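You operate a simulated robot arm through the tools that you are given. There is no shell and no other tool. Be economical: measure what you need, move in short steps, check, and stop when the job is done.

Carry out the task below with a simulated robot arm. There is one attempt and no reset: what you move stays moved.

## Task
The green bracket lies in the screws drawer: move it to the tools drawer.
Fine: one drawer open at a time; rest it on the cart top; shut both. Set down upright: green bracket.
Where things are to end (x, y in the base frame): green bracket within 0.06 m of [0.95, -0.09].

The check looks at the end state, three seconds after you hand in, the way a careful person would. Anything else that was tipped, shoved, dropped, spilled or broken makes it a failure.

## Robot
A 7-joint arm with a two-finger parallel gripper on a trunk, on a base that drives. Base frame: it is fixed to the floor where the robot stands at the start and does not move with it; the origin is under the middle of the robot, x ahead of it, y to its left, z up. Units: m, degrees, N and s.
Its first joint turns from -166.0 to 166.0 degrees. Places, roughly: screws cart top [0.8, 0, 0.8]; screws drawer [0.8, 0, 0.7]; tools drawer [0.8, 0, 0.6]; tools drawer floor [0.8, 0, 0.6]. Payload 4.4 kg.
Tool frame: the origin (TCP) lies between the finger pads and is the grasp point; the fingertips stand 0.023 m ahead of it; z points along the fingers, y is the line along which they close. Largest opening 0.094 m; finger width 0.038, thickness 0.01; the body of the gripper, 0.054 by 0.096 m, starts 0.039 m behind the TCP.
Orientation is that of the tool frame in the base frame, as a unit quaternion [w, x, y, z]. With the fingers straight down and closing along the base's y, the tool's x points along the base's -x, its y along +y and its z along -z.

## Interface
- The arm moves only by the tool arm_command. Its argument "rows" is a list of rows, each a list of 7 numbers: the turn, a rotation vector about the tool's x, y, z in units of 8 degrees (1.0 is 8 degrees), then the shift along the tool's x, y, z in units of 30 mm (1.0 is 30 mm), then the finger opening in m, from 0 to 0.094. In form: [[rx, ry, rz, x, y, z, grip], ...]. A call has 1 to 10 rows; each row shifts and turns the commanded pose from where the row before left it, along the tool's axes as they then stand. A call with a number of a shift or a turn outside -1 to 1 is refused whole. Each row takes 0.2 s and may step no farther than 0.05 m and 8.6 degrees from the row before; otherwise, or with a gripper value out of range, the whole call is refused. Where a pose cannot be reached the arm comes as near as it can. A force on the tool above 40 N (or 10 N above the force at the start of the call, whichever is more), or a blocked arm, ends the call early, and 0.2 s more pass. The fingers move at their own pace (about 0.108 m/s each) and stop on an object; they squeeze with about 22 N. The grip force told is the motor's: it shows also when the fingers shut on nothing. Time passes only in rows, and 0.2 s behind the last, so rows that do not move let the fingers close. It gives the time, the measured TCP pose, the force on the tool (base axes), the opening and the grip force at its end, in the units of the frame above (readings bear some noise), with the torque about the TCP (base axes, N m) and any sound that the robot's microphone picked up.
- Cameras (640 x 400 px; columns grow to the right, rows downward): "scene" is now at [0.1699, 0.199, 1.4554]; the picture's right is [-0.29, -0.96, 0.00], its down [-0.75, 0.23, -0.62] and it looks along [0.59, -0.18, -0.79] (base axes); focal length 237 px, centre (320, 200). "wrist" rides on the gripper at [0.086, 0.016, -0.074] in the tool frame; the picture's right is [-0.18, 0.98, 0.00], its down [-0.58, -0.11, -0.81] and it looks along [-0.79, -0.15, 0.59] (tool axes); focal length 243 px, centre (320, 200). There is no depth. A picture from a camera that has moved, and an enlarged one, comes with that camera's place and axes in the base frame and with its lens. The place of the scene camera against the robot may be out by one fixed shift of up to 0.025 m in any direction.
- capture(camera): a new picture of that camera. It takes no simulated time.
- base_move(legs): drives the robot by 1 to 6 legs, each [ahead, left, turn to the left] in m, m and degrees, along the robot's own axes; the way and the turn of a leg run together, so that a leg with both is an arc; at most 1.5 m and 180 degrees a leg. The arm and the cameras ride along, it lands a little off, and it stops where it bumps. It gives what a move gives.
- aim_head(pan, tilt): turns the head with the scene camera to pan (to the left, within 120 degrees either way) and tilt (down, from -29 to 69), counted from straight ahead of the robot. It gives what a move gives.
- zoom(camera, box): a new picture of the part [left, top, right, bottom] of that camera's present view, enlarged. It takes no simulated time.
- close_job(): hands the job in; it is judged then, once.

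Work in short steps. Places have to be worked out from the pictures, the camera data and where the tool is seen: move nearer, look again, correct. Check each grasp and each placing, and mend what went wrong. You have 120 turns and 78 pictures in all, those below and enlarged ones among them. Open the gripper and draw the arm clear of the work before you hand the job in, unless the task says otherwise; then end with one line.

The tools are called by a JSON object that holds its "fn" and its "kwargs". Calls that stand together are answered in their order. arm_command: Moves the arm, as the interface text tells. Its arguments: {"type":"object","properties":{"rows":{"type":"array","items":{"type":"array","items":{"type":"number"}}}},"required":["rows"]} The other tools are called the same way: base_move (legs) drives the base; aim_head (pan, tilt) turns the head that bears the scene camera; capture (camera) takes a picture; zoom (camera, box) takes an enlarged picture of a part of a camera's view; close_job () hands the job in.

At the start:

```text
t: 0.0
tcp_pos: [0.6504, -0.3989, 1.1181]
tcp_rot: [-0.001, 0.001, 1.0, 0.0]
contact_force: [0.0, -0.4, -0.2]
moment: [-0.02, -0.01, -0.01]
opening: 0.0941
finger_force: 0.0
robot x, y, heading: [-0.0015, -0.0004, -0.0]
head pan, tilt: [-17.1, 51.9]
```

scene: 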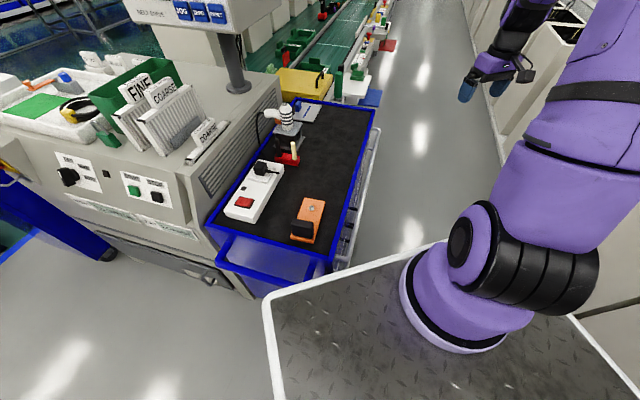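
wrist: 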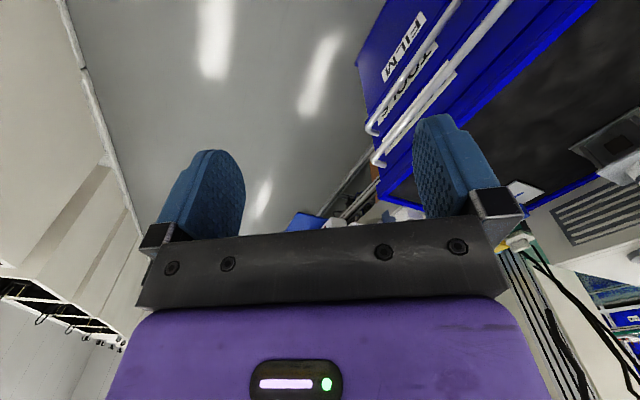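

I'll look closer at the cart, to see how it stands and where its drawers open.

{"fn": "zoom", "kwargs": {"camera": "scene", "box": [190, 80, 400, 310]}}

{"fn": "zoom", "kwargs": {"camera": "wrist", "box": [280, 0, 640, 240]}}

```text
1.74 times, centred on (295, 195) of scene
camera zoom: at [0.1699, 0.199, 1.4554], right [-0.29, -0.96, 0.0], down [-0.75, 0.23, -0.62], along [0.59, -0.18, -0.79], focal length 413 px, centre (364, 209)
```

zoom: 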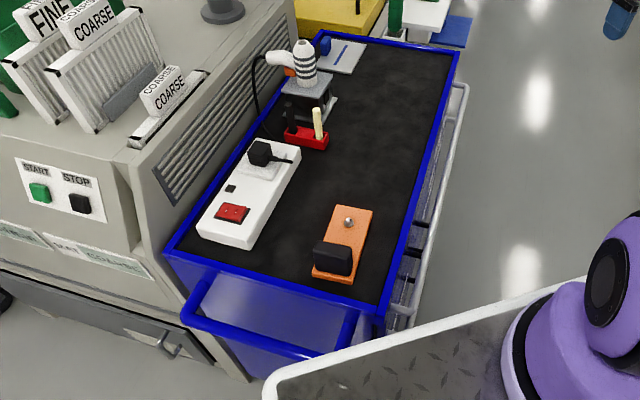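

```text
1.67 times, centred on (460, 120) of wrist
camera zoom: at [0.563, -0.3843, 1.1919], right [0.18, 0.98, 0.0], down [0.58, -0.11, 0.81], along [0.79, -0.15, -0.59], focal length 404 px, centre (87, 333)
```

zoom: 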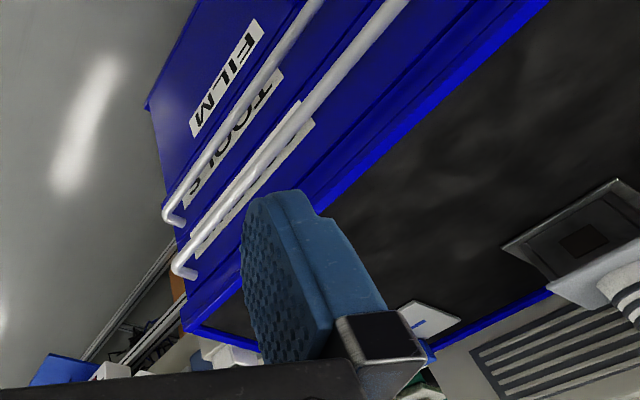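

The cart stands turned about 35°, with its drawer fronts facing roughly [-0.58, -0.81]. I'll turn the gripper to face those fronts and look at the floor to the robot's right.

{"fn": "arm_command", "kwargs": {"rows": [[0, 0, -1, 0, 0, 0, 0.09], [0, 0, -1, 0, 0, 0, 0.09], [0, 0, -1, 0, 0, 0, 0.09], [0, 0, -1, 0, 0, 0, 0.09], [0, 0, -1, 0, 0, 0, 0.09], [0, 0, -1, 0, 0, 0, 0.09], [0, 0, -0.8, 0, 0, 0, 0.09]]}}

{"fn": "aim_head", "kwargs": {"pan": -55, "tilt": 45}}

{"fn": "capture", "kwargs": {"camera": "scene"}}

{"fn": "capture", "kwargs": {"camera": "wrist"}}

```text
t: 1.6
tcp_pos: [0.6513, -0.3987, 1.1169]
tcp_rot: [0.001, -0.458, 0.889, 0.0]
contact_force: [1.0, 0.3, 0.2]
moment: [-0.01, -0.01, 0.0]
opening: 0.0899
finger_force: 0.0
robot x, y, heading: [0.0022, 0.0004, 0.0]
head pan, tilt: [-17.1, 51.9]
```

```text
t: 2.6
tcp_pos: [0.6497, -0.3964, 1.1176]
tcp_rot: [0.0, -0.457, 0.889, -0.001]
contact_force: [-0.7, -0.1, -0.5]
moment: [-0.01, -0.03, -0.05]
opening: 0.0902
finger_force: 0.1
robot x, y, heading: [-0.0013, 0.0017, -0.1]
head pan, tilt: [-55.0, 45.0]
```

```text
73 pictures are left
camera scene: at [0.1447, 0.1545, 1.4649], right [-0.82, -0.57, 0.0], down [-0.41, 0.58, -0.71], along [0.41, -0.58, -0.71], focal length 237 px, centre (320, 200)
```

scene: 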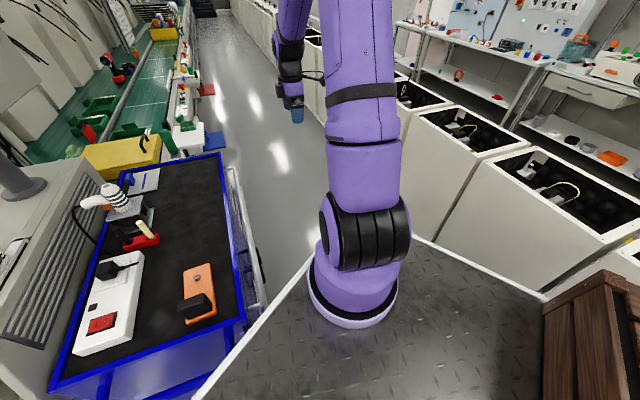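

```text
72 pictures are left
camera wrist: at [0.5859, -0.4612, 1.1918], right [-0.69, 0.72, 0.0], down [0.43, 0.41, 0.81], along [0.58, 0.56, -0.59], focal length 243 px, centre (320, 200)
```

wrist: 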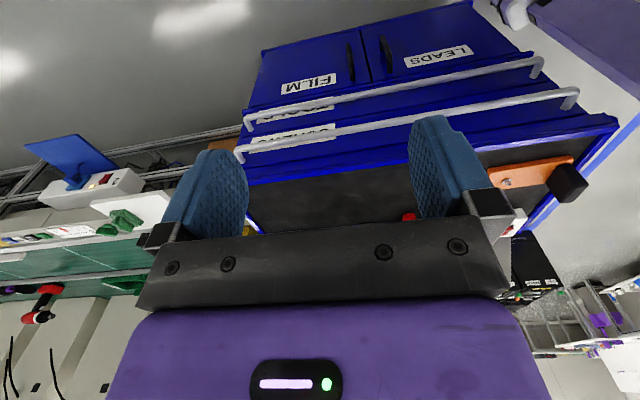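

The cart has two drawers (SCREWS on top, TOOLS below) with full-length bar handles. I'll enlarge this to measure the handles and face direction.

{"fn": "zoom", "kwargs": {"camera": "wrist", "box": [220, 20, 440, 200]}}

{"fn": "zoom", "kwargs": {"camera": "wrist", "box": [440, 20, 640, 200]}}

```text
2.22 times, centred on (330, 110) of wrist
camera zoom: at [0.5859, -0.4612, 1.1918], right [-0.69, 0.72, 0.0], down [0.43, 0.41, 0.81], along [0.58, 0.56, -0.59], focal length 539 px, centre (298, 400)
```

zoom: 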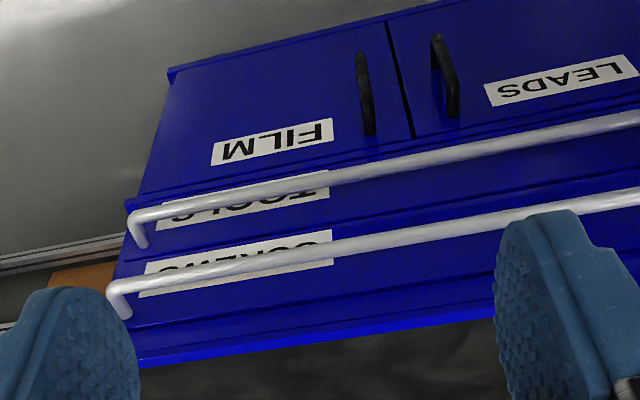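

```text
2.22 times, centred on (540, 110) of wrist
camera zoom: at [0.5859, -0.4612, 1.1918], right [-0.69, 0.72, 0.0], down [0.43, 0.41, 0.81], along [0.58, 0.56, -0.59], focal length 539 px, centre (-169, 400)
```

zoom: 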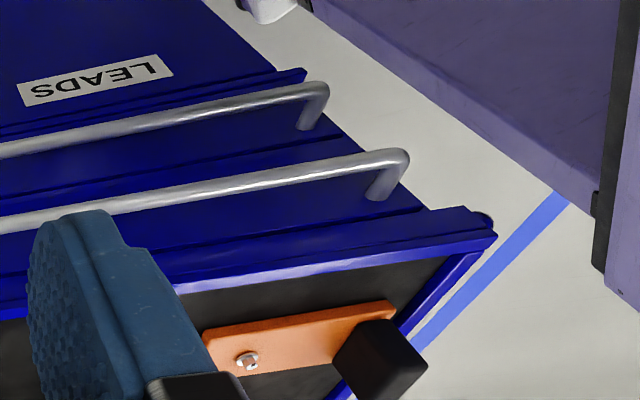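

The handle bars run along about [0.836, -0.549] and the pull direction is about [-0.55, -0.84]. I'll roll the gripper so it can take a bar with the fingers level and closing vertically.

{"fn": "arm_command", "kwargs": {"rows": [[0, 0, 1, 0, 0, 0, 0.09], [0, 0, 1, 0, 0, 0, 0.09], [0, 0, 1, 0, 0, 0, 0.09], [0, 0, 1, 0, 0, 0, 0.09], [0, 0, 1, 0, 0, 0, 0.09], [0, 0, 1, 0, 0, 0, 0.09], [0, 0, 1, 0, 0, 0, 0.09], [0, 0, 1, 0, 0, 0, 0.09], [0, 0, 1, 0, 0, 0, 0.09], [0, 0, 1, 0, 0, 0, 0.09]]}}

{"fn": "arm_command", "kwargs": {"rows": [[0, 0, 1, 0, -1, 0, 0.09], [0, 0, 0.5, 0, -1, 0, 0.09], [-1, 0, 0, 0, 0, 0, 0.09], [-1, 0, 0, 0, 0, 0, 0.09], [-1, 0, 0, 0, 0, 0, 0.09], [-1, 0, 0, 0, 0, 0, 0.09], [-1, 0, 0, 0, 0, 0, 0.09], [-1, 0, 0, 0, 0, 0, 0.09]]}}

```text
t: 4.8
tcp_pos: [0.6495, -0.3981, 1.1168]
tcp_rot: [-0.001, 0.223, 0.975, 0.0]
contact_force: [0.1, -1.1, 0.5]
moment: [0.0, 0.01, 0.02]
opening: 0.0898
finger_force: 0.0
robot x, y, heading: [0.0034, 0.003, -0.0]
head pan, tilt: [-55.0, 45.0]
```

```text
t: 6.6
tcp_pos: [0.6197, -0.4483, 1.1192]
tcp_rot: [0.132, 0.294, 0.865, 0.385]
contact_force: [-0.5, -0.4, -0.7]
moment: [-0.03, 0.03, -0.01]
opening: 0.09
finger_force: 0.1
robot x, y, heading: [-0.0013, 0.0007, 0.1]
head pan, tilt: [-55.0, 45.0]
```

The tool is now pitched 48° from straight down and points toward the fronts. I'll go down in front of the drawers and look.

{"fn": "arm_command", "kwargs": {"rows": [[0, 0, 0, 0, -0.744, 0.669, 0.09], [0, 0, 0, 0, -0.744, 0.669, 0.09], [0, 0, 0, 0, -0.744, 0.669, 0.09], [0, 0, 0, 0, -0.744, 0.669, 0.09], [0, 0, 0, 0, -0.744, 0.669, 0.09], [0, 0, 0, 0, -0.744, 0.669, 0.09], [0, 0, 0, 0, -0.744, 0.669, 0.09], [0, 0, 0, 0, -0.744, 0.669, 0.09], [0, 0, 0, 0, -0.744, 0.669, 0.09]]}}

{"fn": "capture", "kwargs": {"camera": "wrist"}}

{"fn": "capture", "kwargs": {"camera": "scene"}}

```text
t: 8.6
tcp_pos: [0.6216, -0.4498, 0.8472]
tcp_rot: [0.131, 0.294, 0.865, 0.385]
contact_force: [-1.1, -0.1, 0.4]
moment: [-0.02, 0.0, 0.02]
opening: 0.09
finger_force: 0.0
robot x, y, heading: [0.0007, 0.0003, -0.3]
head pan, tilt: [-55.0, 45.0]
```

```text
69 pictures are left
camera wrist: at [0.5247, -0.4344, 0.9097], right [0.55, 0.41, 0.73], down [0.05, -0.89, 0.46], along [0.84, -0.21, -0.51], focal length 243 px, centre (320, 200)
```

wrist: 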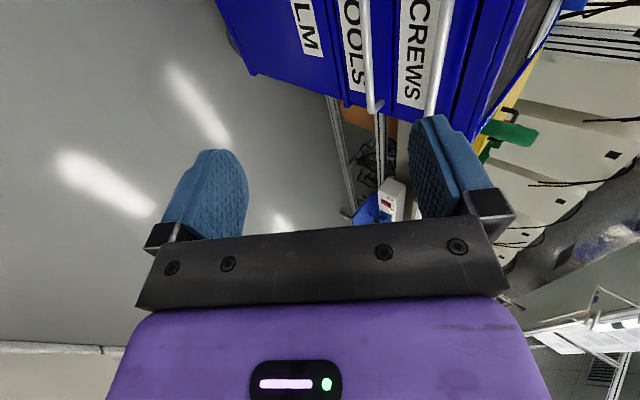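

```text
68 pictures are left
camera scene: at [0.1444, 0.1547, 1.4649], right [-0.82, -0.57, 0.0], down [-0.41, 0.58, -0.71], along [0.41, -0.58, -0.71], focal length 237 px, centre (320, 200)
```

scene: 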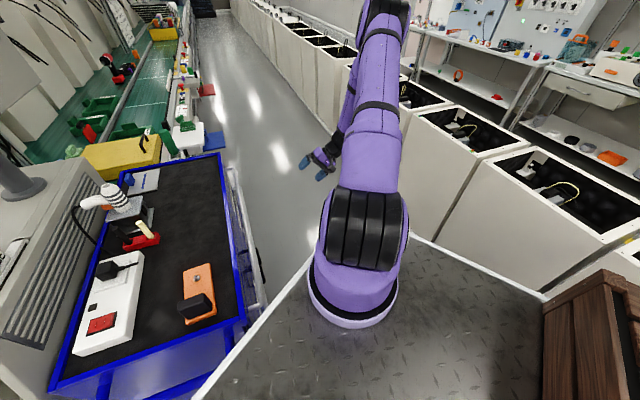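

I triangulated the bars. The screws bar sits at z≈0.755 and the tools bar at z≈0.64, both running from (0.43, 0.05) to (1.01, -0.32). Next I'll level the tool and correct its yaw.

{"fn": "arm_command", "kwargs": {"rows": [[0, 0.44, -0.39, 0, 0, 0, 0.09], [-1, 0, 0, 0, 0, 0, 0.09], [-1, 0, 0, 0, 0, 0, 0.09], [-1, 0, 0, 0, 0, 0, 0.09], [-1, 0, 0, 0, 0, 0, 0.09], [-1, 0, 0, 0, 0, 0, 0.09]]}}

```text
t: 10.0
tcp_pos: [0.6211, -0.4499, 0.8477]
tcp_rot: [0.197, 0.204, 0.69, 0.666]
contact_force: [-0.2, -0.6, 0.0]
moment: [0.01, -0.01, -0.02]
opening: 0.0901
finger_force: 0.1
robot x, y, heading: [-0.0006, 0.0017, 0.1]
head pan, tilt: [-55.0, 45.0]
```

The tool is level and square to the front. I'll move to the middle of the screws bar, about 0.15 m short of it, and look.

{"fn": "arm_command", "kwargs": {"rows": [[0, 0, 0, 0.75, -0.76, 0.2, 0.09], [0, 0, 0, 0.75, -0.76, 0.2, 0.09], [0, 0, 0, 0.75, -0.76, 0.2, 0.09], [0, 0, 0, 0.75, -0.76, 0.2, 0.09], [0, 0, 0, 0, 0, 1, 0.09], [0, 0, 0, 0, 0, 1, 0.09], [0, 0, 0, 0, 0, 1, 0.09], [0, 0, 0, 0, 0, 1, 0.09]]}}

{"fn": "capture", "kwargs": {"camera": "wrist"}}

{"fn": "capture", "kwargs": {"camera": "scene"}}

```text
t: 11.8
tcp_pos: [0.6212, -0.2828, 0.7514]
tcp_rot: [0.196, 0.204, 0.69, 0.667]
contact_force: [0.9, -0.2, 0.1]
moment: [-0.03, 0.0, 0.0]
opening: 0.0898
finger_force: 0.1
robot x, y, heading: [-0.0013, -0.0004, -0.1]
head pan, tilt: [-55.0, 45.0]
```

```text
67 pictures are left
camera wrist: at [0.5077, -0.3004, 0.7697], right [0.17, -0.07, 0.98], down [0.05, -1.0, -0.08], along [0.98, 0.06, -0.17], focal length 243 px, centre (320, 200)
```

wrist: 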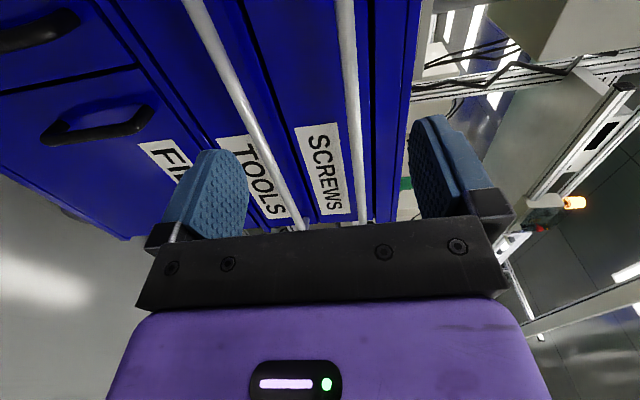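

```text
66 pictures are left
camera scene: at [0.1445, 0.1542, 1.4649], right [-0.82, -0.57, 0.0], down [-0.41, 0.58, -0.71], along [0.41, -0.58, -0.71], focal length 237 px, centre (320, 200)
```

scene: 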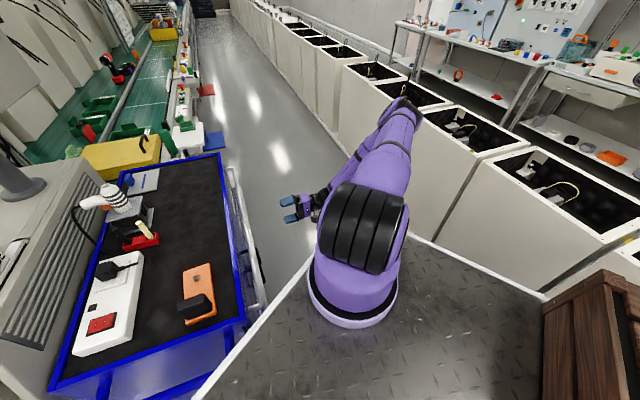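

The bar lies about 0.018 m above the TCP height and 0.177 m ahead. I'll raise, advance 0.11 m and look again.

{"fn": "arm_command", "kwargs": {"rows": [[0, 0, 0, 0, 0.6, 0.7, 0.09], [0, 0, 0, 0, 0, 1, 0.09], [0, 0, 0, 0, 0, 1, 0.09], [0, 0, 0, 0, 0, 1, 0.09]]}}

{"fn": "capture", "kwargs": {"camera": "wrist"}}

```text
t: 12.8
tcp_pos: [0.682, -0.1897, 0.7644]
tcp_rot: [0.198, 0.204, 0.689, 0.667]
contact_force: [0.5, 0.0, -0.9]
moment: [-0.02, 0.01, 0.01]
opening: 0.09
finger_force: 0.1
robot x, y, heading: [-0.0008, 0.0036, -0.0]
head pan, tilt: [-55.0, 45.0]
```

```text
65 pictures are left
camera wrist: at [0.5688, -0.2074, 0.7839], right [0.17, -0.07, 0.98], down [0.05, -1.0, -0.08], along [0.98, 0.06, -0.17], focal length 243 px, centre (320, 200)
```

wrist: 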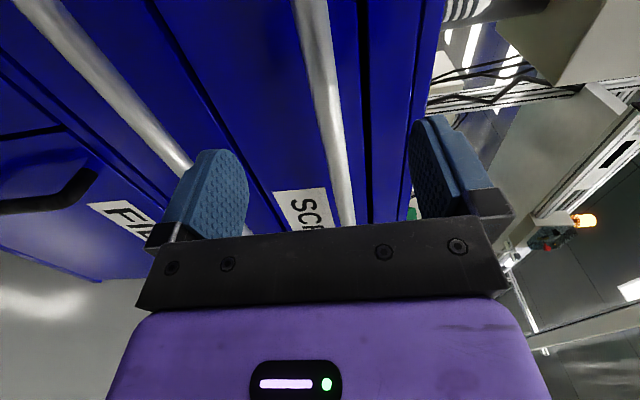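

The bar is centred between the fingers and about 0.065 m ahead. I'll advance 0.057 m, then close.

{"fn": "arm_command", "kwargs": {"rows": [[0, 0, 0, 0, 0.1, 0.7, 0.09], [0, 0, 0, 0, 0, 0.7, 0.09], [0, 0, 0, 0, 0, 0.5, 0.09]]}}

{"fn": "capture", "kwargs": {"camera": "wrist"}}

```text
t: 13.6
tcp_pos: [0.7126, -0.1406, 0.7661]
tcp_rot: [0.196, 0.204, 0.69, 0.667]
contact_force: [-1.1, 0.2, -0.4]
moment: [0.03, 0.06, 0.01]
opening: 0.0901
finger_force: 0.0
robot x, y, heading: [0.0022, 0.0029, 0.1]
head pan, tilt: [-55.0, 45.0]
```

```text
64 pictures are left
camera wrist: at [0.5998, -0.1585, 0.7853], right [0.17, -0.07, 0.98], down [0.05, -1.0, -0.08], along [0.98, 0.06, -0.17], focal length 243 px, centre (320, 200)
```

wrist: 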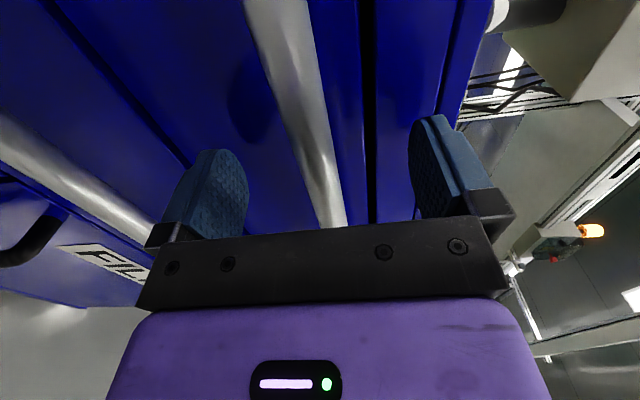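

The bar lies between the pads, so I'll close on it.

{"fn": "arm_command", "kwargs": {"rows": [[0, 0, 0, 0, 0, 0, 0.04], [0, 0, 0, 0, 0, 0, 0.0], [0, 0, 0, 0, 0, 0, 0.0], [0, 0, 0, 0, 0, 0, 0.0]]}}

```text
t: 14.6
tcp_pos: [0.7125, -0.1407, 0.7684]
tcp_rot: [0.197, 0.204, 0.689, 0.667]
contact_force: [2.0, -1.3, 22.9]
moment: [0.13, 0.28, 0.18]
opening: 0.0158
finger_force: 44.7
robot x, y, heading: [0.001, 0.0025, 0.0]
head pan, tilt: [-55.0, 45.0]
```

The bar is gripped (16 mm). But the near end of the drawer would hit the robot's body after about 0.19 m of pull, so I should move the base first. I'll let go, back off and look to the right rear for free floor.

{"fn": "arm_command", "kwargs": {"rows": [[0, 0, 0, 0, 0, 0, 0.05], [0, 0, 0, 0, 0, 0, 0.09], [0, 0, 0, 0, 0, -1, 0.09], [0, 0, 0, 0, 0, -1, 0.09], [0, 0, 0, 0, 0, -1, 0.09], [0, 0, 0, 0, 0, -1, 0.09], [0, 0, 0, 0, 0, -1, 0.09]]}}

{"fn": "aim_head", "kwargs": {"pan": -105, "tilt": 40}}

{"fn": "capture", "kwargs": {"camera": "scene"}}

```text
t: 16.2
tcp_pos: [0.6321, -0.267, 0.771]
tcp_rot: [0.196, 0.203, 0.69, 0.667]
contact_force: [-0.2, -0.5, -0.2]
moment: [-0.01, 0.0, 0.02]
opening: 0.09
finger_force: 0.1
robot x, y, heading: [-0.0003, -0.0021, 0.0]
head pan, tilt: [-55.0, 45.0]
```

```text
t: 17.4
tcp_pos: [0.6311, -0.2671, 0.771]
tcp_rot: [0.197, 0.204, 0.69, 0.666]
contact_force: [0.0, -0.7, 0.3]
moment: [0.02, 0.01, 0.01]
opening: 0.09
finger_force: 0.0
robot x, y, heading: [0.0007, -0.0017, 0.2]
head pan, tilt: [-105.0, 40.0]
```

```text
63 pictures are left
camera scene: at [0.076, 0.1389, 1.4721], right [-0.97, 0.26, 0.0], down [0.17, 0.62, -0.77], along [-0.2, -0.74, -0.64], focal length 237 px, centre (320, 200)
```

scene: 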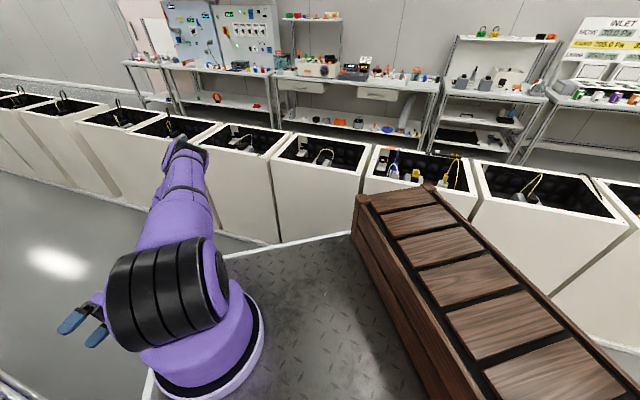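

The crate rides on the robot, and the box row runs parallel to the cart about 1.2 m from its front, so there is room. I'll shift the base 0.05 m back and 0.40 m right, then turn 15° left.

{"fn": "base_move", "kwargs": {"legs": [[-0.05, -0.4, 0], [0, 0, 15]]}}

{"fn": "aim_head", "kwargs": {"pan": 20, "tilt": 45}}

{"fn": "capture", "kwargs": {"camera": "scene"}}

{"fn": "capture", "kwargs": {"camera": "wrist"}}

```text
t: 20.0
tcp_pos: [0.5816, -0.6637, 0.7708]
tcp_rot: [0.199, 0.206, 0.689, 0.666]
contact_force: [1.1, -0.3, 0.5]
moment: [0.01, 0.0, -0.03]
opening: 0.0898
finger_force: 0.1
robot x, y, heading: [-0.0468, -0.3906, -0.4]
head pan, tilt: [-105.0, 40.0]
stopped in leg 1: the robot was blocked; the commanded pose is now the measured one
```

```text
t: 22.0
tcp_pos: [0.5813, -0.6647, 0.7706]
tcp_rot: [0.199, 0.206, 0.69, 0.665]
contact_force: [0.6, -0.1, 0.0]
moment: [0.0, 0.01, 0.0]
opening: 0.0903
finger_force: 0.1
robot x, y, heading: [-0.0491, -0.3924, -0.4]
head pan, tilt: [20.0, 45.0]
```

```text
62 pictures are left
camera scene: at [0.1277, -0.1441, 1.4649], right [0.33, -0.94, 0.0], down [-0.67, -0.24, -0.71], along [0.67, 0.24, -0.71], focal length 237 px, centre (320, 200)
```

scene: 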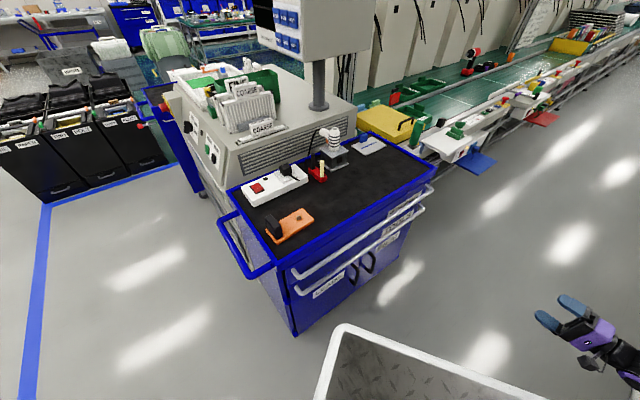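

```text
61 pictures are left
camera wrist: at [0.4678, -0.6813, 0.7899], right [0.17, -0.07, 0.98], down [0.04, -1.0, -0.08], along [0.98, 0.05, -0.17], focal length 243 px, centre (320, 200)
```

wrist: 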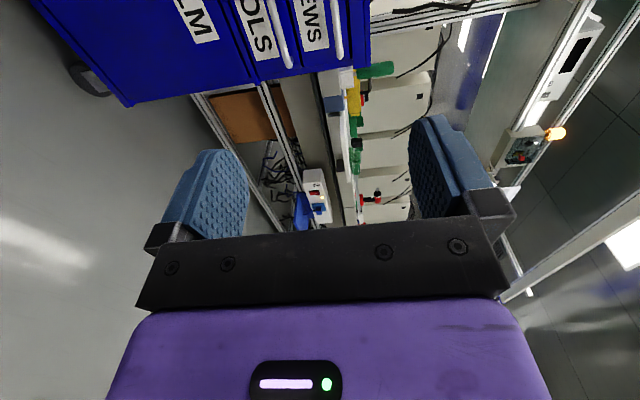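

The base touched the box row on its right and stopped. I'll pull it away, 0.12 m left and 0.09 m back, which leaves room for the drawer too.

{"fn": "base_move", "kwargs": {"legs": [[0, 0.12, 0], [-0.09, 0, 0]]}}

{"fn": "aim_head", "kwargs": {"pan": -95, "tilt": 50}}

{"fn": "capture", "kwargs": {"camera": "scene"}}

```text
t: 24.0
tcp_pos: [0.4907, -0.5433, 0.7711]
tcp_rot: [0.199, 0.206, 0.689, 0.666]
contact_force: [0.3, -0.3, -0.8]
moment: [0.02, 0.01, 0.0]
opening: 0.09
finger_force: 0.0
robot x, y, heading: [-0.1371, -0.2736, -0.2]
head pan, tilt: [20.0, 45.0]
```

```text
t: 25.9
tcp_pos: [0.49, -0.544, 0.7708]
tcp_rot: [0.201, 0.206, 0.689, 0.665]
contact_force: [0.4, -0.5, 0.2]
moment: [0.01, 0.0, 0.02]
opening: 0.0902
finger_force: 0.1
robot x, y, heading: [-0.1414, -0.2726, -0.5]
head pan, tilt: [-95.0, 50.0]
```

```text
60 pictures are left
camera scene: at [-0.0461, -0.1279, 1.458], right [-1.0, 0.09, 0.0], down [0.07, 0.76, -0.64], along [-0.06, -0.64, -0.77], focal length 237 px, centre (320, 200)
```

scene: 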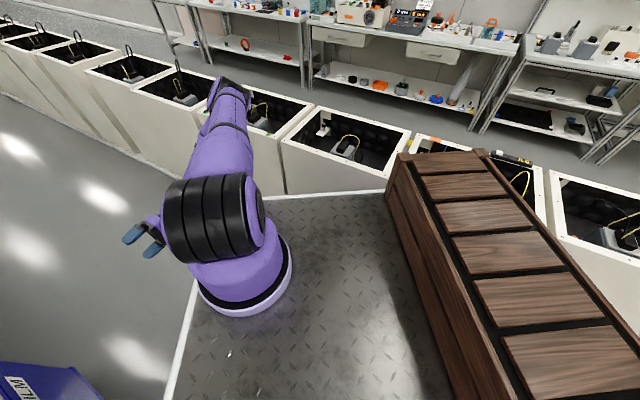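

The boxes look undisturbed. I'll bring the gripper back toward the middle of the bar in two steps.

{"fn": "arm_command", "kwargs": {"rows": [[0, 0, 0, 0.2, 0, 1, 0.09], [0, 0, 0, 0.2, 0, 1, 0.09], [0, 0, 0, 0.2, 0, 1, 0.09], [0, 0, 0, 0.2, 0, 1, 0.09], [0, 0, 0, 0.2, 0, 1, 0.09], [0, 0, 0, 0, 0, 1, 0.09], [0, 0, 0, 0, 0, 1, 0.09], [0, 0, 0, 0, 0, 1, 0.09], [0, 0, 0, 0, 0, 1, 0.09], [0, 0, 0, 0, 0, 1, 0.09]]}}

{"fn": "capture", "kwargs": {"camera": "wrist"}}

```text
t: 28.1
tcp_pos: [0.632, -0.2802, 0.7611]
tcp_rot: [0.201, 0.207, 0.69, 0.664]
contact_force: [-0.1, 0.4, -0.7]
moment: [0.02, -0.02, 0.0]
opening: 0.0898
finger_force: 0.0
robot x, y, heading: [-0.1363, -0.2699, -0.5]
head pan, tilt: [-95.0, 50.0]
```

```text
59 pictures are left
camera wrist: at [0.5176, -0.2972, 0.7805], right [0.17, -0.07, 0.98], down [0.04, -1.0, -0.08], along [0.98, 0.05, -0.17], focal length 243 px, centre (320, 200)
```

wrist: 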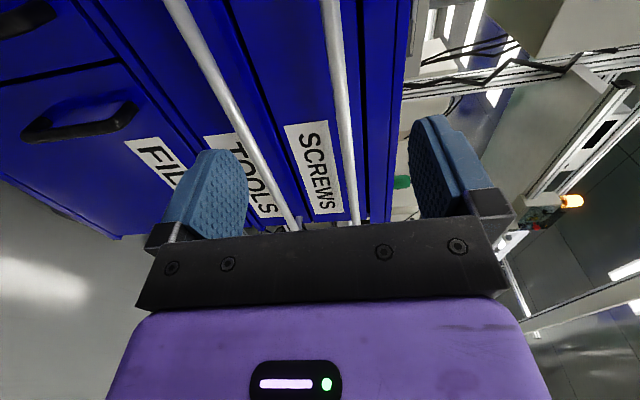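

Last time I gripped at (0.713, -0.141, 0.768). I'll advance to that point and close.

{"fn": "arm_command", "kwargs": {"rows": [[-0.25, 0, 0, 0, 0.3, 0.9, 0.09], [0, 0, 0, 0, 0, 0.9, 0.09], [0, 0, 0, 0, 0, 0.9, 0.09], [0, 0, 0, 0, 0, 0.9, 0.09], [0, 0, 0, 0, 0, 0.9, 0.09], [0, 0, 0, 0, 0, 0.9, 0.09]]}}

{"fn": "capture", "kwargs": {"camera": "wrist"}}

```text
t: 29.5
tcp_pos: [0.7193, -0.1422, 0.7688]
tcp_rot: [0.203, 0.203, 0.677, 0.678]
contact_force: [-0.1, 0.2, -0.6]
moment: [-0.01, 0.02, 0.02]
opening: 0.0897
finger_force: 0.0
robot x, y, heading: [-0.1385, -0.2678, -0.6]
head pan, tilt: [-95.0, 50.0]
```

```text
58 pictures are left
camera wrist: at [0.6066, -0.1601, 0.7847], right [0.15, -0.1, 0.98], down [0.04, -0.99, -0.11], along [0.99, 0.06, -0.15], focal length 243 px, centre (320, 200)
```

wrist: 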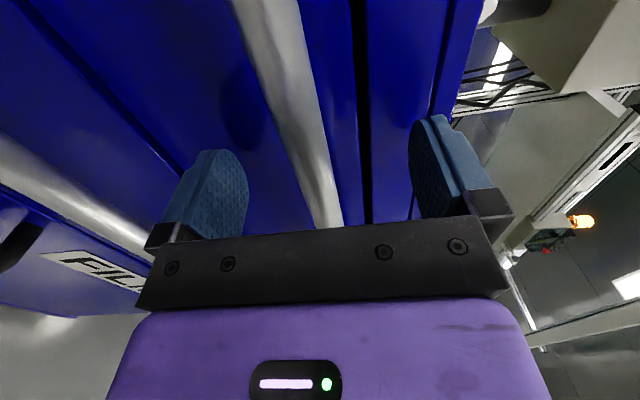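

The bar is between the pads; closing.

{"fn": "arm_command", "kwargs": {"rows": [[0, 0, 0, 0, 0, 0, 0.04], [0, 0, 0, 0, 0, 0, 0.0], [0, 0, 0, 0, 0, 0, 0.0], [0, 0, 0, 0, 0, 0, 0.0]]}}

```text
t: 30.5
tcp_pos: [0.7197, -0.1411, 0.7673]
tcp_rot: [0.204, 0.203, 0.677, 0.677]
contact_force: [0.7, 1.1, -0.8]
moment: [-0.09, -0.14, 0.02]
opening: 0.0157
finger_force: 44.4
robot x, y, heading: [-0.1359, -0.2719, -0.4]
head pan, tilt: [-95.0, 50.0]
```

A clean grip with almost no side force. I'll pull the first 0.15 m.

{"fn": "arm_command", "kwargs": {"rows": [[0, 0, 0, 0, 0, -0.4, 0], [0, 0, 0, 0, 0, -0.7, 0], [0, 0, 0, 0, 0, -0.8, 0], [0, 0, 0, 0, 0, -0.8, 0], [0, 0, 0, 0, 0, -0.8, 0], [0, 0, 0, 0, 0, -0.8, 0], [0, 0, 0, 0, 0, -0.7, 0]]}}

{"fn": "aim_head", "kwargs": {"pan": 0, "tilt": 50}}

{"fn": "capture", "kwargs": {"camera": "scene"}}

```text
t: 32.1
tcp_pos: [0.6364, -0.2666, 0.7673]
tcp_rot: [0.202, 0.204, 0.678, 0.677]
contact_force: [-11.7, 9.6, -12.3]
moment: [-0.19, -0.4, -1.51]
opening: 0.0155
finger_force: 44.7
robot x, y, heading: [-0.141, -0.2711, -0.3]
head pan, tilt: [-95.0, 50.0]
```

```text
t: 33.8
tcp_pos: [0.6368, -0.2644, 0.7677]
tcp_rot: [0.201, 0.204, 0.678, 0.677]
contact_force: [-21.4, 12.8, -22.7]
moment: [-0.06, -0.28, -0.11]
opening: 0.0161
finger_force: 45.1
robot x, y, heading: [-0.1369, -0.2692, -0.5]
head pan, tilt: [0.0, 50.0]
```

```text
57 pictures are left
camera scene: at [0.0383, -0.0514, 1.4579], right [-0.01, -1.0, 0.0], down [-0.77, 0.01, -0.64], along [0.64, -0.01, -0.77], focal length 237 px, centre (320, 200)
```

scene: 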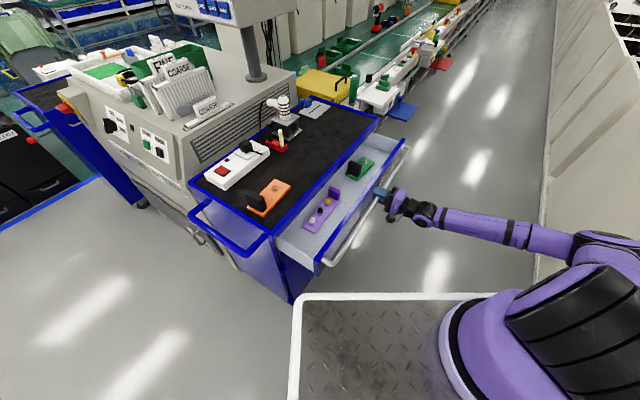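

The drawer is 0.15 m out and holds a purple bracket and the green bracket. There's some side load, so I'll ease the pose toward it and pull further.

{"fn": "arm_command", "kwargs": {"rows": [[0, 0, 0, 0.15, -0.1, 0, 0], [0, 0, 0, 0.02, 0, -0.7, 0], [0, 0, 0, 0.02, 0, -0.8, 0], [0, 0, 0, 0.02, 0, -0.8, 0], [0, 0, 0, 0.02, 0, -0.8, 0], [0, 0, 0, 0.02, 0, -0.8, 0], [0, 0, 0, 0, 0, -0.4, 0]]}}

{"fn": "capture", "kwargs": {"camera": "scene"}}

```text
t: 34.9
tcp_pos: [0.5959, -0.328, 0.7676]
tcp_rot: [0.205, 0.204, 0.676, 0.677]
contact_force: [0.6, 1.9, 0.5]
moment: [0.26, 0.34, -0.87]
opening: 0.0159
finger_force: 45.6
robot x, y, heading: [-0.1383, -0.2697, -0.5]
head pan, tilt: [0.0, 50.0]
stopped in row 5: the force on the tool passed its limit at 47 N (the readings are from after the stop); the commanded pose is now the measured one
```

```text
56 pictures are left
camera scene: at [0.0386, -0.052, 1.458], right [-0.01, -1.0, 0.0], down [-0.77, 0.01, -0.64], along [0.64, 0.0, -0.77], focal length 237 px, centre (320, 200)
```

scene: 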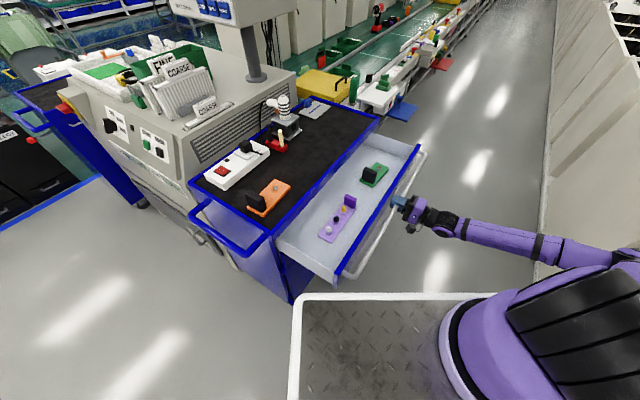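

The drawer has come to its stop at about 0.225 m, and both brackets are visible. I'll enlarge the view.

{"fn": "zoom", "kwargs": {"camera": "scene", "box": [280, 120, 440, 290]}}

```text
2.35 times, centred on (360, 205) of scene
camera zoom: at [0.0386, -0.052, 1.458], right [-0.01, -1.0, 0.0], down [-0.77, 0.01, -0.64], along [0.64, 0.0, -0.77], focal length 558 px, centre (226, 188)
```

zoom: 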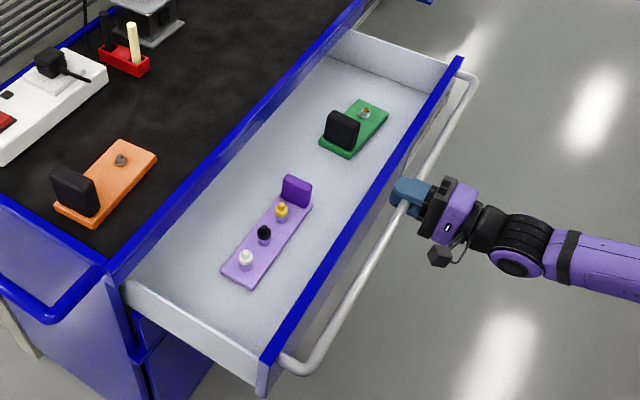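

The green bracket lies flat, centred near (0.81, -0.30), about 0.165 × 0.054 m, with its black block at the near end. I'll let go of the handle, back off and rise above the drawer.

{"fn": "arm_command", "kwargs": {"rows": [[0, 0, 0, 0, 0, 0, 0.05], [0, 0, 0, 0, 0, 0, 0.09], [0, 0, 0, 0, 0, -0.5, 0.09], [0, 0, 0, 0, 0, -1, 0.09], [0, 0, 0, 0, 0, -1, 0.09], [0, 0, 0, 0, 0, -1, 0.09]]}}

{"fn": "arm_command", "kwargs": {"rows": [[0, 0, 0, 0, 1, 0, 0.09], [0, 0, 0, 0, 1, 0, 0.09], [0, 0, 0, 0, 1, 0, 0.09], [0, 0, 0, 0, 1, 0, 0.09], [0, 0, 0, 0, 1, 0, 0.09], [0, 0, 0, 0, 1, 0, 0.09], [0, 0, 0, 0, 1, 0, 0.09], [0, 0, 0, 0, 1, 0, 0.09], [0, 0, 0, 0, 1, 0, 0.09]]}}

{"fn": "base_move", "kwargs": {"legs": [[0.05, 0, 0]]}}

{"fn": "capture", "kwargs": {"camera": "scene"}}

```text
t: 36.3
tcp_pos: [0.5364, -0.4129, 0.7671]
tcp_rot: [0.205, 0.204, 0.677, 0.677]
contact_force: [0.9, 0.9, 0.1]
moment: [0.02, 0.0, -0.02]
opening: 0.0902
finger_force: 0.0
robot x, y, heading: [-0.1378, -0.2724, -0.5]
head pan, tilt: [0.0, 50.0]
```

```text
t: 38.3
tcp_pos: [0.5366, -0.4137, 1.0378]
tcp_rot: [0.206, 0.205, 0.676, 0.678]
contact_force: [-1.0, 0.2, -0.7]
moment: [-0.01, -0.02, 0.02]
opening: 0.0898
finger_force: 0.1
robot x, y, heading: [-0.138, -0.2711, -0.4]
head pan, tilt: [0.0, 50.0]
```

```text
t: 39.2
tcp_pos: [0.5859, -0.4135, 1.0381]
tcp_rot: [0.207, 0.203, 0.677, 0.676]
contact_force: [-0.9, -0.9, -0.4]
moment: [-0.01, 0.0, 0.02]
opening: 0.0898
finger_force: 0.1
robot x, y, heading: [-0.0862, -0.2706, -0.2]
head pan, tilt: [0.0, 50.0]
```

```text
54 pictures are left
camera scene: at [0.0884, -0.0524, 1.458], right [-0.01, -1.0, 0.0], down [-0.77, 0.01, -0.64], along [0.64, 0.0, -0.77], focal length 237 px, centre (320, 200)
```

scene: 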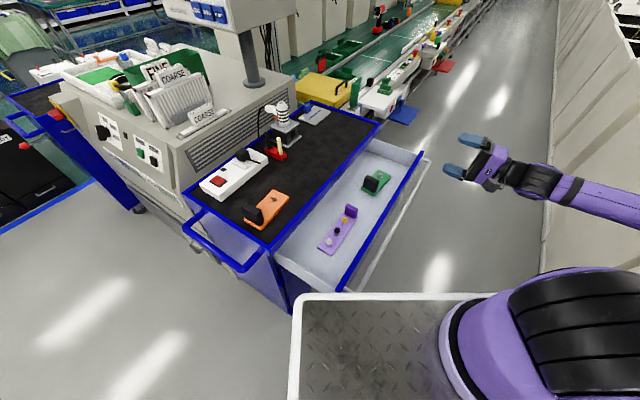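

Now I'll turn the tool straight down, closing across the bracket's width.

{"fn": "arm_command", "kwargs": {"rows": [[1, 0, 0, 0, 0, 0, 0.09], [1, 0, 0, 0, 0, 0, 0.09], [1, 0, 0, 0, 0, 0, 0.09], [1, 0, 0, 0, 0, 0, 0.09], [1, 0, 0, 0, 0, 0, 0.09], [1, 0, 0, 0, 0, 0, 0.09], [1, 0, 0, 0, 0, 0, 0.09], [1, 0, 0, 0, 0, 0, 0.09], [1, 0, 0, 0, 0, 0, 0.09], [1, 0, 0, 0, 0, 0, 0.09]]}}

{"fn": "arm_command", "kwargs": {"rows": [[1, 0, 0, 0, 0, 0, 0.09], [0.25, 0, 0, 0, 0, 0, 0.09], [0, 0, 0, -1, 0, 0, 0.09], [0, 0, 0, -1, 0, 0, 0.09], [0, 0, 0, -1, 0, 0, 0.09], [0, 0, 0, -1, 0, 0, 0.09]]}}

{"fn": "capture", "kwargs": {"camera": "wrist"}}

```text
t: 41.4
tcp_pos: [0.5864, -0.4143, 1.039]
tcp_rot: [0.027, 0.29, 0.953, 0.083]
contact_force: [0.3, -0.8, -0.4]
moment: [0.07, 0.0, -0.04]
opening: 0.09
finger_force: 0.1
robot x, y, heading: [-0.0859, -0.2702, -0.4]
head pan, tilt: [0.0, 50.0]
```

```text
t: 42.8
tcp_pos: [0.686, -0.4808, 1.0383]
tcp_rot: [0.002, 0.289, 0.957, 0.0]
contact_force: [-0.1, -0.2, 0.5]
moment: [-0.01, 0.01, 0.01]
opening: 0.0901
finger_force: 0.1
robot x, y, heading: [-0.084, -0.2763, 0.0]
head pan, tilt: [0.0, 50.0]
```

```text
53 pictures are left
camera wrist: at [0.6226, -0.4213, 1.1132], right [0.7, 0.72, 0.0], down [0.42, -0.41, 0.81], along [0.58, -0.56, -0.59], focal length 243 px, centre (320, 200)
```

wrist: 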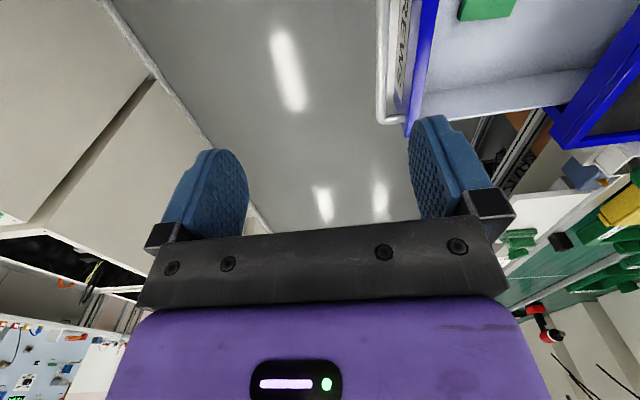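

The bracket lies about 0.22 m along the tool's y. I'll move over and hold back 0.15 m along x, so the wrist camera sees it whole.

{"fn": "arm_command", "kwargs": {"rows": [[0, 0, 0, 0.75, 1, 0, 0.09], [0, 0, 0, 0.75, 1, 0, 0.09], [0, 0, 0, 0.75, 1, 0, 0.09], [0, 0, 0, 0.75, 1, 0, 0.09], [0, 0, 0, 0.75, 1, 0, 0.09], [0, 0, 0, 0.75, 1, 0, 0.09], [0, 0, 0, 0.5, 1, 0, 0.09]]}}

{"fn": "capture", "kwargs": {"camera": "wrist"}}

```text
t: 44.4
tcp_pos: [0.6773, -0.2222, 1.0389]
tcp_rot: [0.002, 0.29, 0.957, 0.001]
contact_force: [0.2, -1.0, 0.0]
moment: [0.01, 0.02, -0.02]
opening: 0.0901
finger_force: 0.2
robot x, y, heading: [-0.0912, -0.2731, -0.5]
head pan, tilt: [0.0, 50.0]
```

```text
52 pictures are left
camera wrist: at [0.6141, -0.1637, 1.1129], right [0.7, 0.71, 0.0], down [0.42, -0.41, 0.81], along [0.58, -0.56, -0.59], focal length 243 px, centre (320, 200)
```

wrist: 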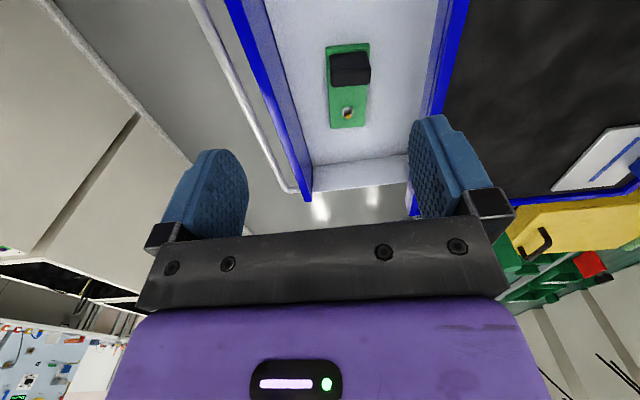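

I see the bracket clearly, with its centre at about (0.806, -0.285). I'll go above it and down to z≈0.89, then check.

{"fn": "arm_command", "kwargs": {"rows": [[0, 0, 0, -0.95, 0.12, 1, 0.09], [0, 0, 0, -0.95, 0.12, 1, 0.09], [0, 0, 0, -0.95, 0.12, 1, 0.09], [0, 0, 0, -0.95, 0.12, 1, 0.09], [0, 0, 0, -0.95, 0.12, 1, 0.09]]}}

{"fn": "capture", "kwargs": {"camera": "wrist"}}

{"fn": "zoom", "kwargs": {"camera": "scene", "box": [280, 100, 440, 250]}}

```text
t: 45.6
tcp_pos: [0.8069, -0.2861, 0.8906]
tcp_rot: [0.003, 0.289, 0.957, 0.001]
contact_force: [0.4, -0.1, 0.2]
moment: [-0.05, -0.03, 0.03]
opening: 0.0902
finger_force: 0.1
robot x, y, heading: [-0.0904, -0.2714, -0.3]
head pan, tilt: [0.0, 50.0]
```

```text
51 pictures are left
camera wrist: at [0.7422, -0.2273, 0.9643], right [0.7, 0.72, 0.0], down [0.42, -0.41, 0.81], along [0.58, -0.56, -0.59], focal length 243 px, centre (320, 200)
```

wrist: 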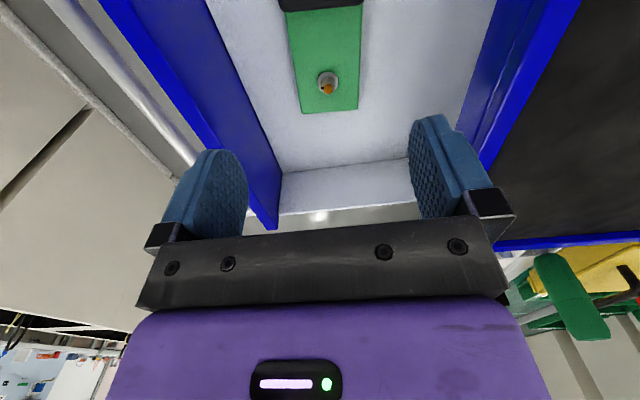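

```text
2.67 times, centred on (360, 175) of scene
camera zoom: at [0.0876, -0.0521, 1.458], right [-0.01, -1.0, 0.0], down [-0.77, 0.01, -0.64], along [0.64, 0.0, -0.77], focal length 633 px, centre (213, 267)
```

zoom: 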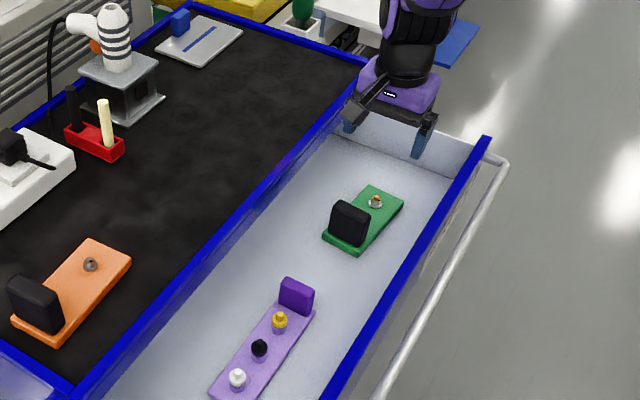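

The bracket's plate top is at z≈0.71 and is skewed about 4° to the tool. I'll correct the yaw, shift slightly toward the block and go down to z≈0.78 for a check.

{"fn": "arm_command", "kwargs": {"rows": [[0, 0, 0.45, 0.4, 0, 0.7, 0.094], [0, 0, 0, 0, 0, 1, 0.094], [0, 0, 0, 0, 0, 1, 0.094], [0, 0, 0, 0, 0, 0.8, 0.094]]}}

{"fn": "capture", "kwargs": {"camera": "wrist"}}

{"fn": "zoom", "kwargs": {"camera": "scene", "box": [320, 110, 440, 220]}}

```text
t: 46.6
tcp_pos: [0.7975, -0.2798, 0.7843]
tcp_rot: [0.002, 0.32, 0.948, 0.002]
contact_force: [0.9, 0.5, 0.4]
moment: [-0.01, 0.01, 0.0]
opening: 0.0939
finger_force: 0.0
robot x, y, heading: [-0.0882, -0.2707, -0.3]
head pan, tilt: [0.0, 50.0]
```

```text
49 pictures are left
camera wrist: at [0.7368, -0.217, 0.8589], right [0.74, 0.67, 0.0], down [0.39, -0.44, 0.81], along [0.54, -0.6, -0.59], focal length 243 px, centre (320, 200)
```

wrist: 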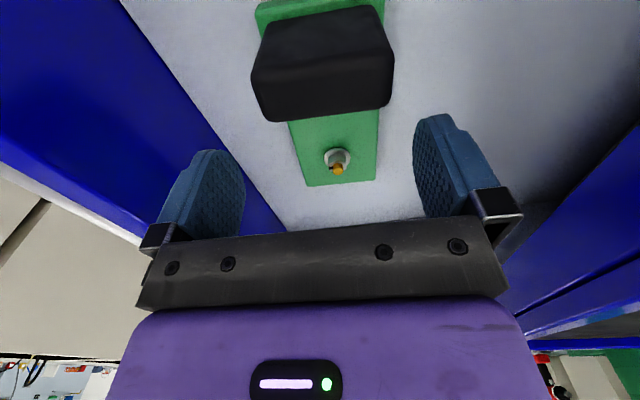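

```text
3.64 times, centred on (380, 165) of scene
camera zoom: at [0.0881, -0.0523, 1.458], right [-0.01, -1.0, 0.0], down [-0.77, 0.01, -0.64], along [0.64, 0.0, -0.77], focal length 863 px, centre (102, 327)
```

zoom: 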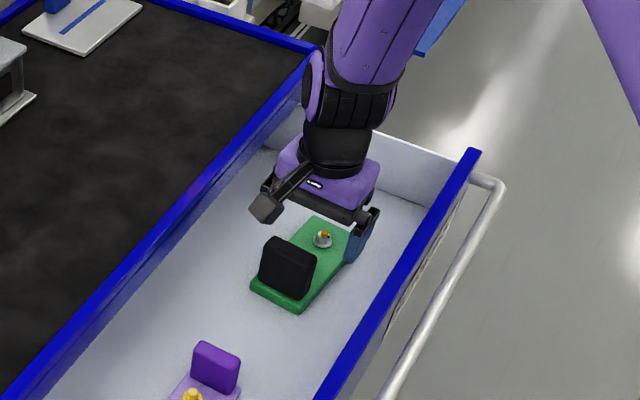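

Finger spacing is centred on the plate, but the gripper body could meet the block top. I'll shift 25 mm toward the screw end and descend to z≈0.735.

{"fn": "arm_command", "kwargs": {"rows": [[0, 0, 0, -0.83, 0, 0, 0.094], [0, 0, 0, 0, 0, 0.9, 0.094], [0, 0, 0, 0, 0, 0.75, 0.094]]}}

{"fn": "capture", "kwargs": {"camera": "wrist"}}

{"fn": "zoom", "kwargs": {"camera": "scene", "box": [320, 110, 440, 220]}}

```text
t: 47.4
tcp_pos: [0.8161, -0.2951, 0.7344]
tcp_rot: [0.002, 0.319, 0.948, 0.001]
contact_force: [0.2, 0.0, 0.7]
moment: [0.01, -0.04, 0.04]
opening: 0.0939
finger_force: 0.1
robot x, y, heading: [-0.0859, -0.2733, -0.4]
head pan, tilt: [0.0, 50.0]
```

```text
47 pictures are left
camera wrist: at [0.7568, -0.2323, 0.8086], right [0.74, 0.67, 0.0], down [0.39, -0.44, 0.81], along [0.54, -0.6, -0.59], focal length 243 px, centre (320, 200)
```

wrist: 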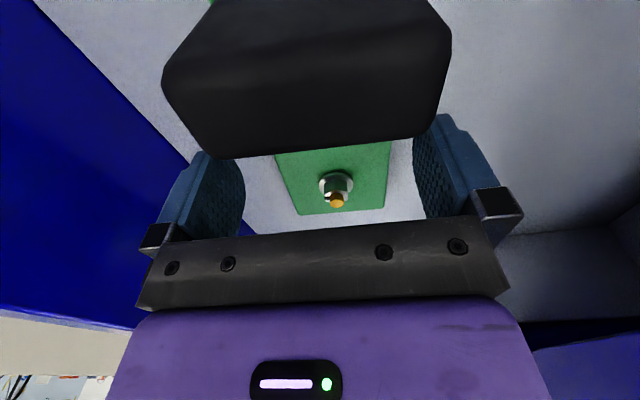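

```text
3.64 times, centred on (380, 165) of scene
camera zoom: at [0.0881, -0.0523, 1.458], right [-0.01, -1.0, 0.0], down [-0.77, 0.01, -0.64], along [0.64, 0.0, -0.77], focal length 863 px, centre (102, 327)
```

zoom: 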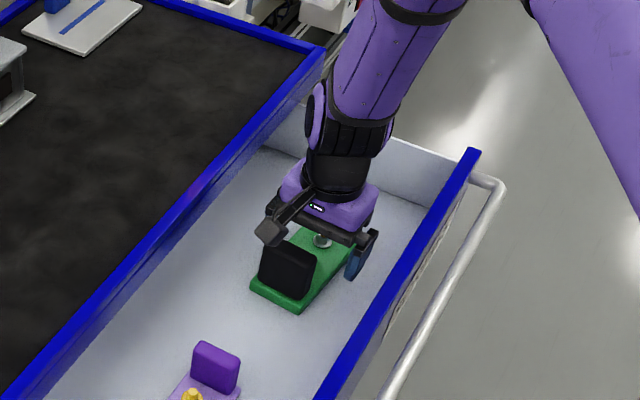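

The block stands tall, roughly 0.06 m, and the camera arm would come close to it. Gripping the block itself, across its width, is safer. I'll rise, shift back 58 mm and look.

{"fn": "arm_command", "kwargs": {"rows": [[0, 0, 0, 0, 0, -1, 0.094], [0, 0, 0, 0, 0, -1, 0.094], [0, 0, 0, 0, 0, -1, 0.094], [0, 0, 0, 1, 0, 0, 0.094], [0, 0, 0, 0.95, 0, 0, 0.094]]}}

{"fn": "capture", "kwargs": {"camera": "wrist"}}

{"fn": "zoom", "kwargs": {"camera": "scene", "box": [320, 110, 440, 220]}}

```text
t: 48.6
tcp_pos: [0.7701, -0.2591, 0.825]
tcp_rot: [0.0, 0.32, 0.947, 0.0]
contact_force: [0.0, -0.2, -0.6]
moment: [0.07, 0.0, 0.02]
opening: 0.0941
finger_force: 0.0
robot x, y, heading: [-0.0913, -0.2689, -0.5]
head pan, tilt: [0.0, 50.0]
```

```text
45 pictures are left
camera wrist: at [0.7102, -0.1968, 0.8989], right [0.74, 0.67, 0.0], down [0.39, -0.44, 0.81], along [0.54, -0.6, -0.59], focal length 243 px, centre (320, 200)
```

wrist: 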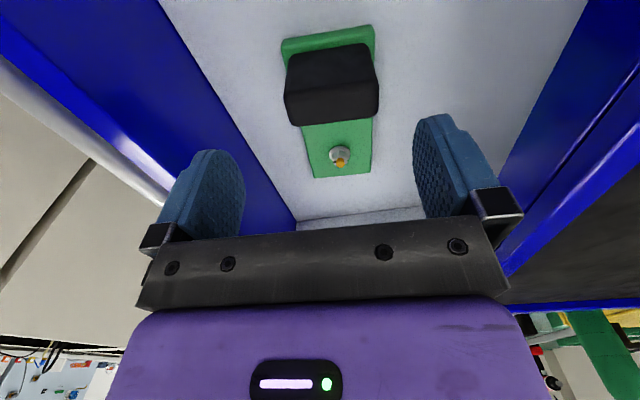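

```text
3.64 times, centred on (380, 165) of scene
camera zoom: at [0.0887, -0.0526, 1.458], right [-0.01, -1.0, 0.0], down [-0.77, 0.01, -0.64], along [0.64, 0.0, -0.77], focal length 863 px, centre (102, 327)
```

zoom: 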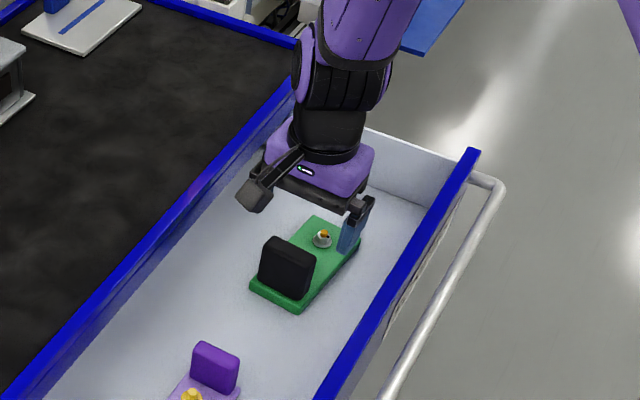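

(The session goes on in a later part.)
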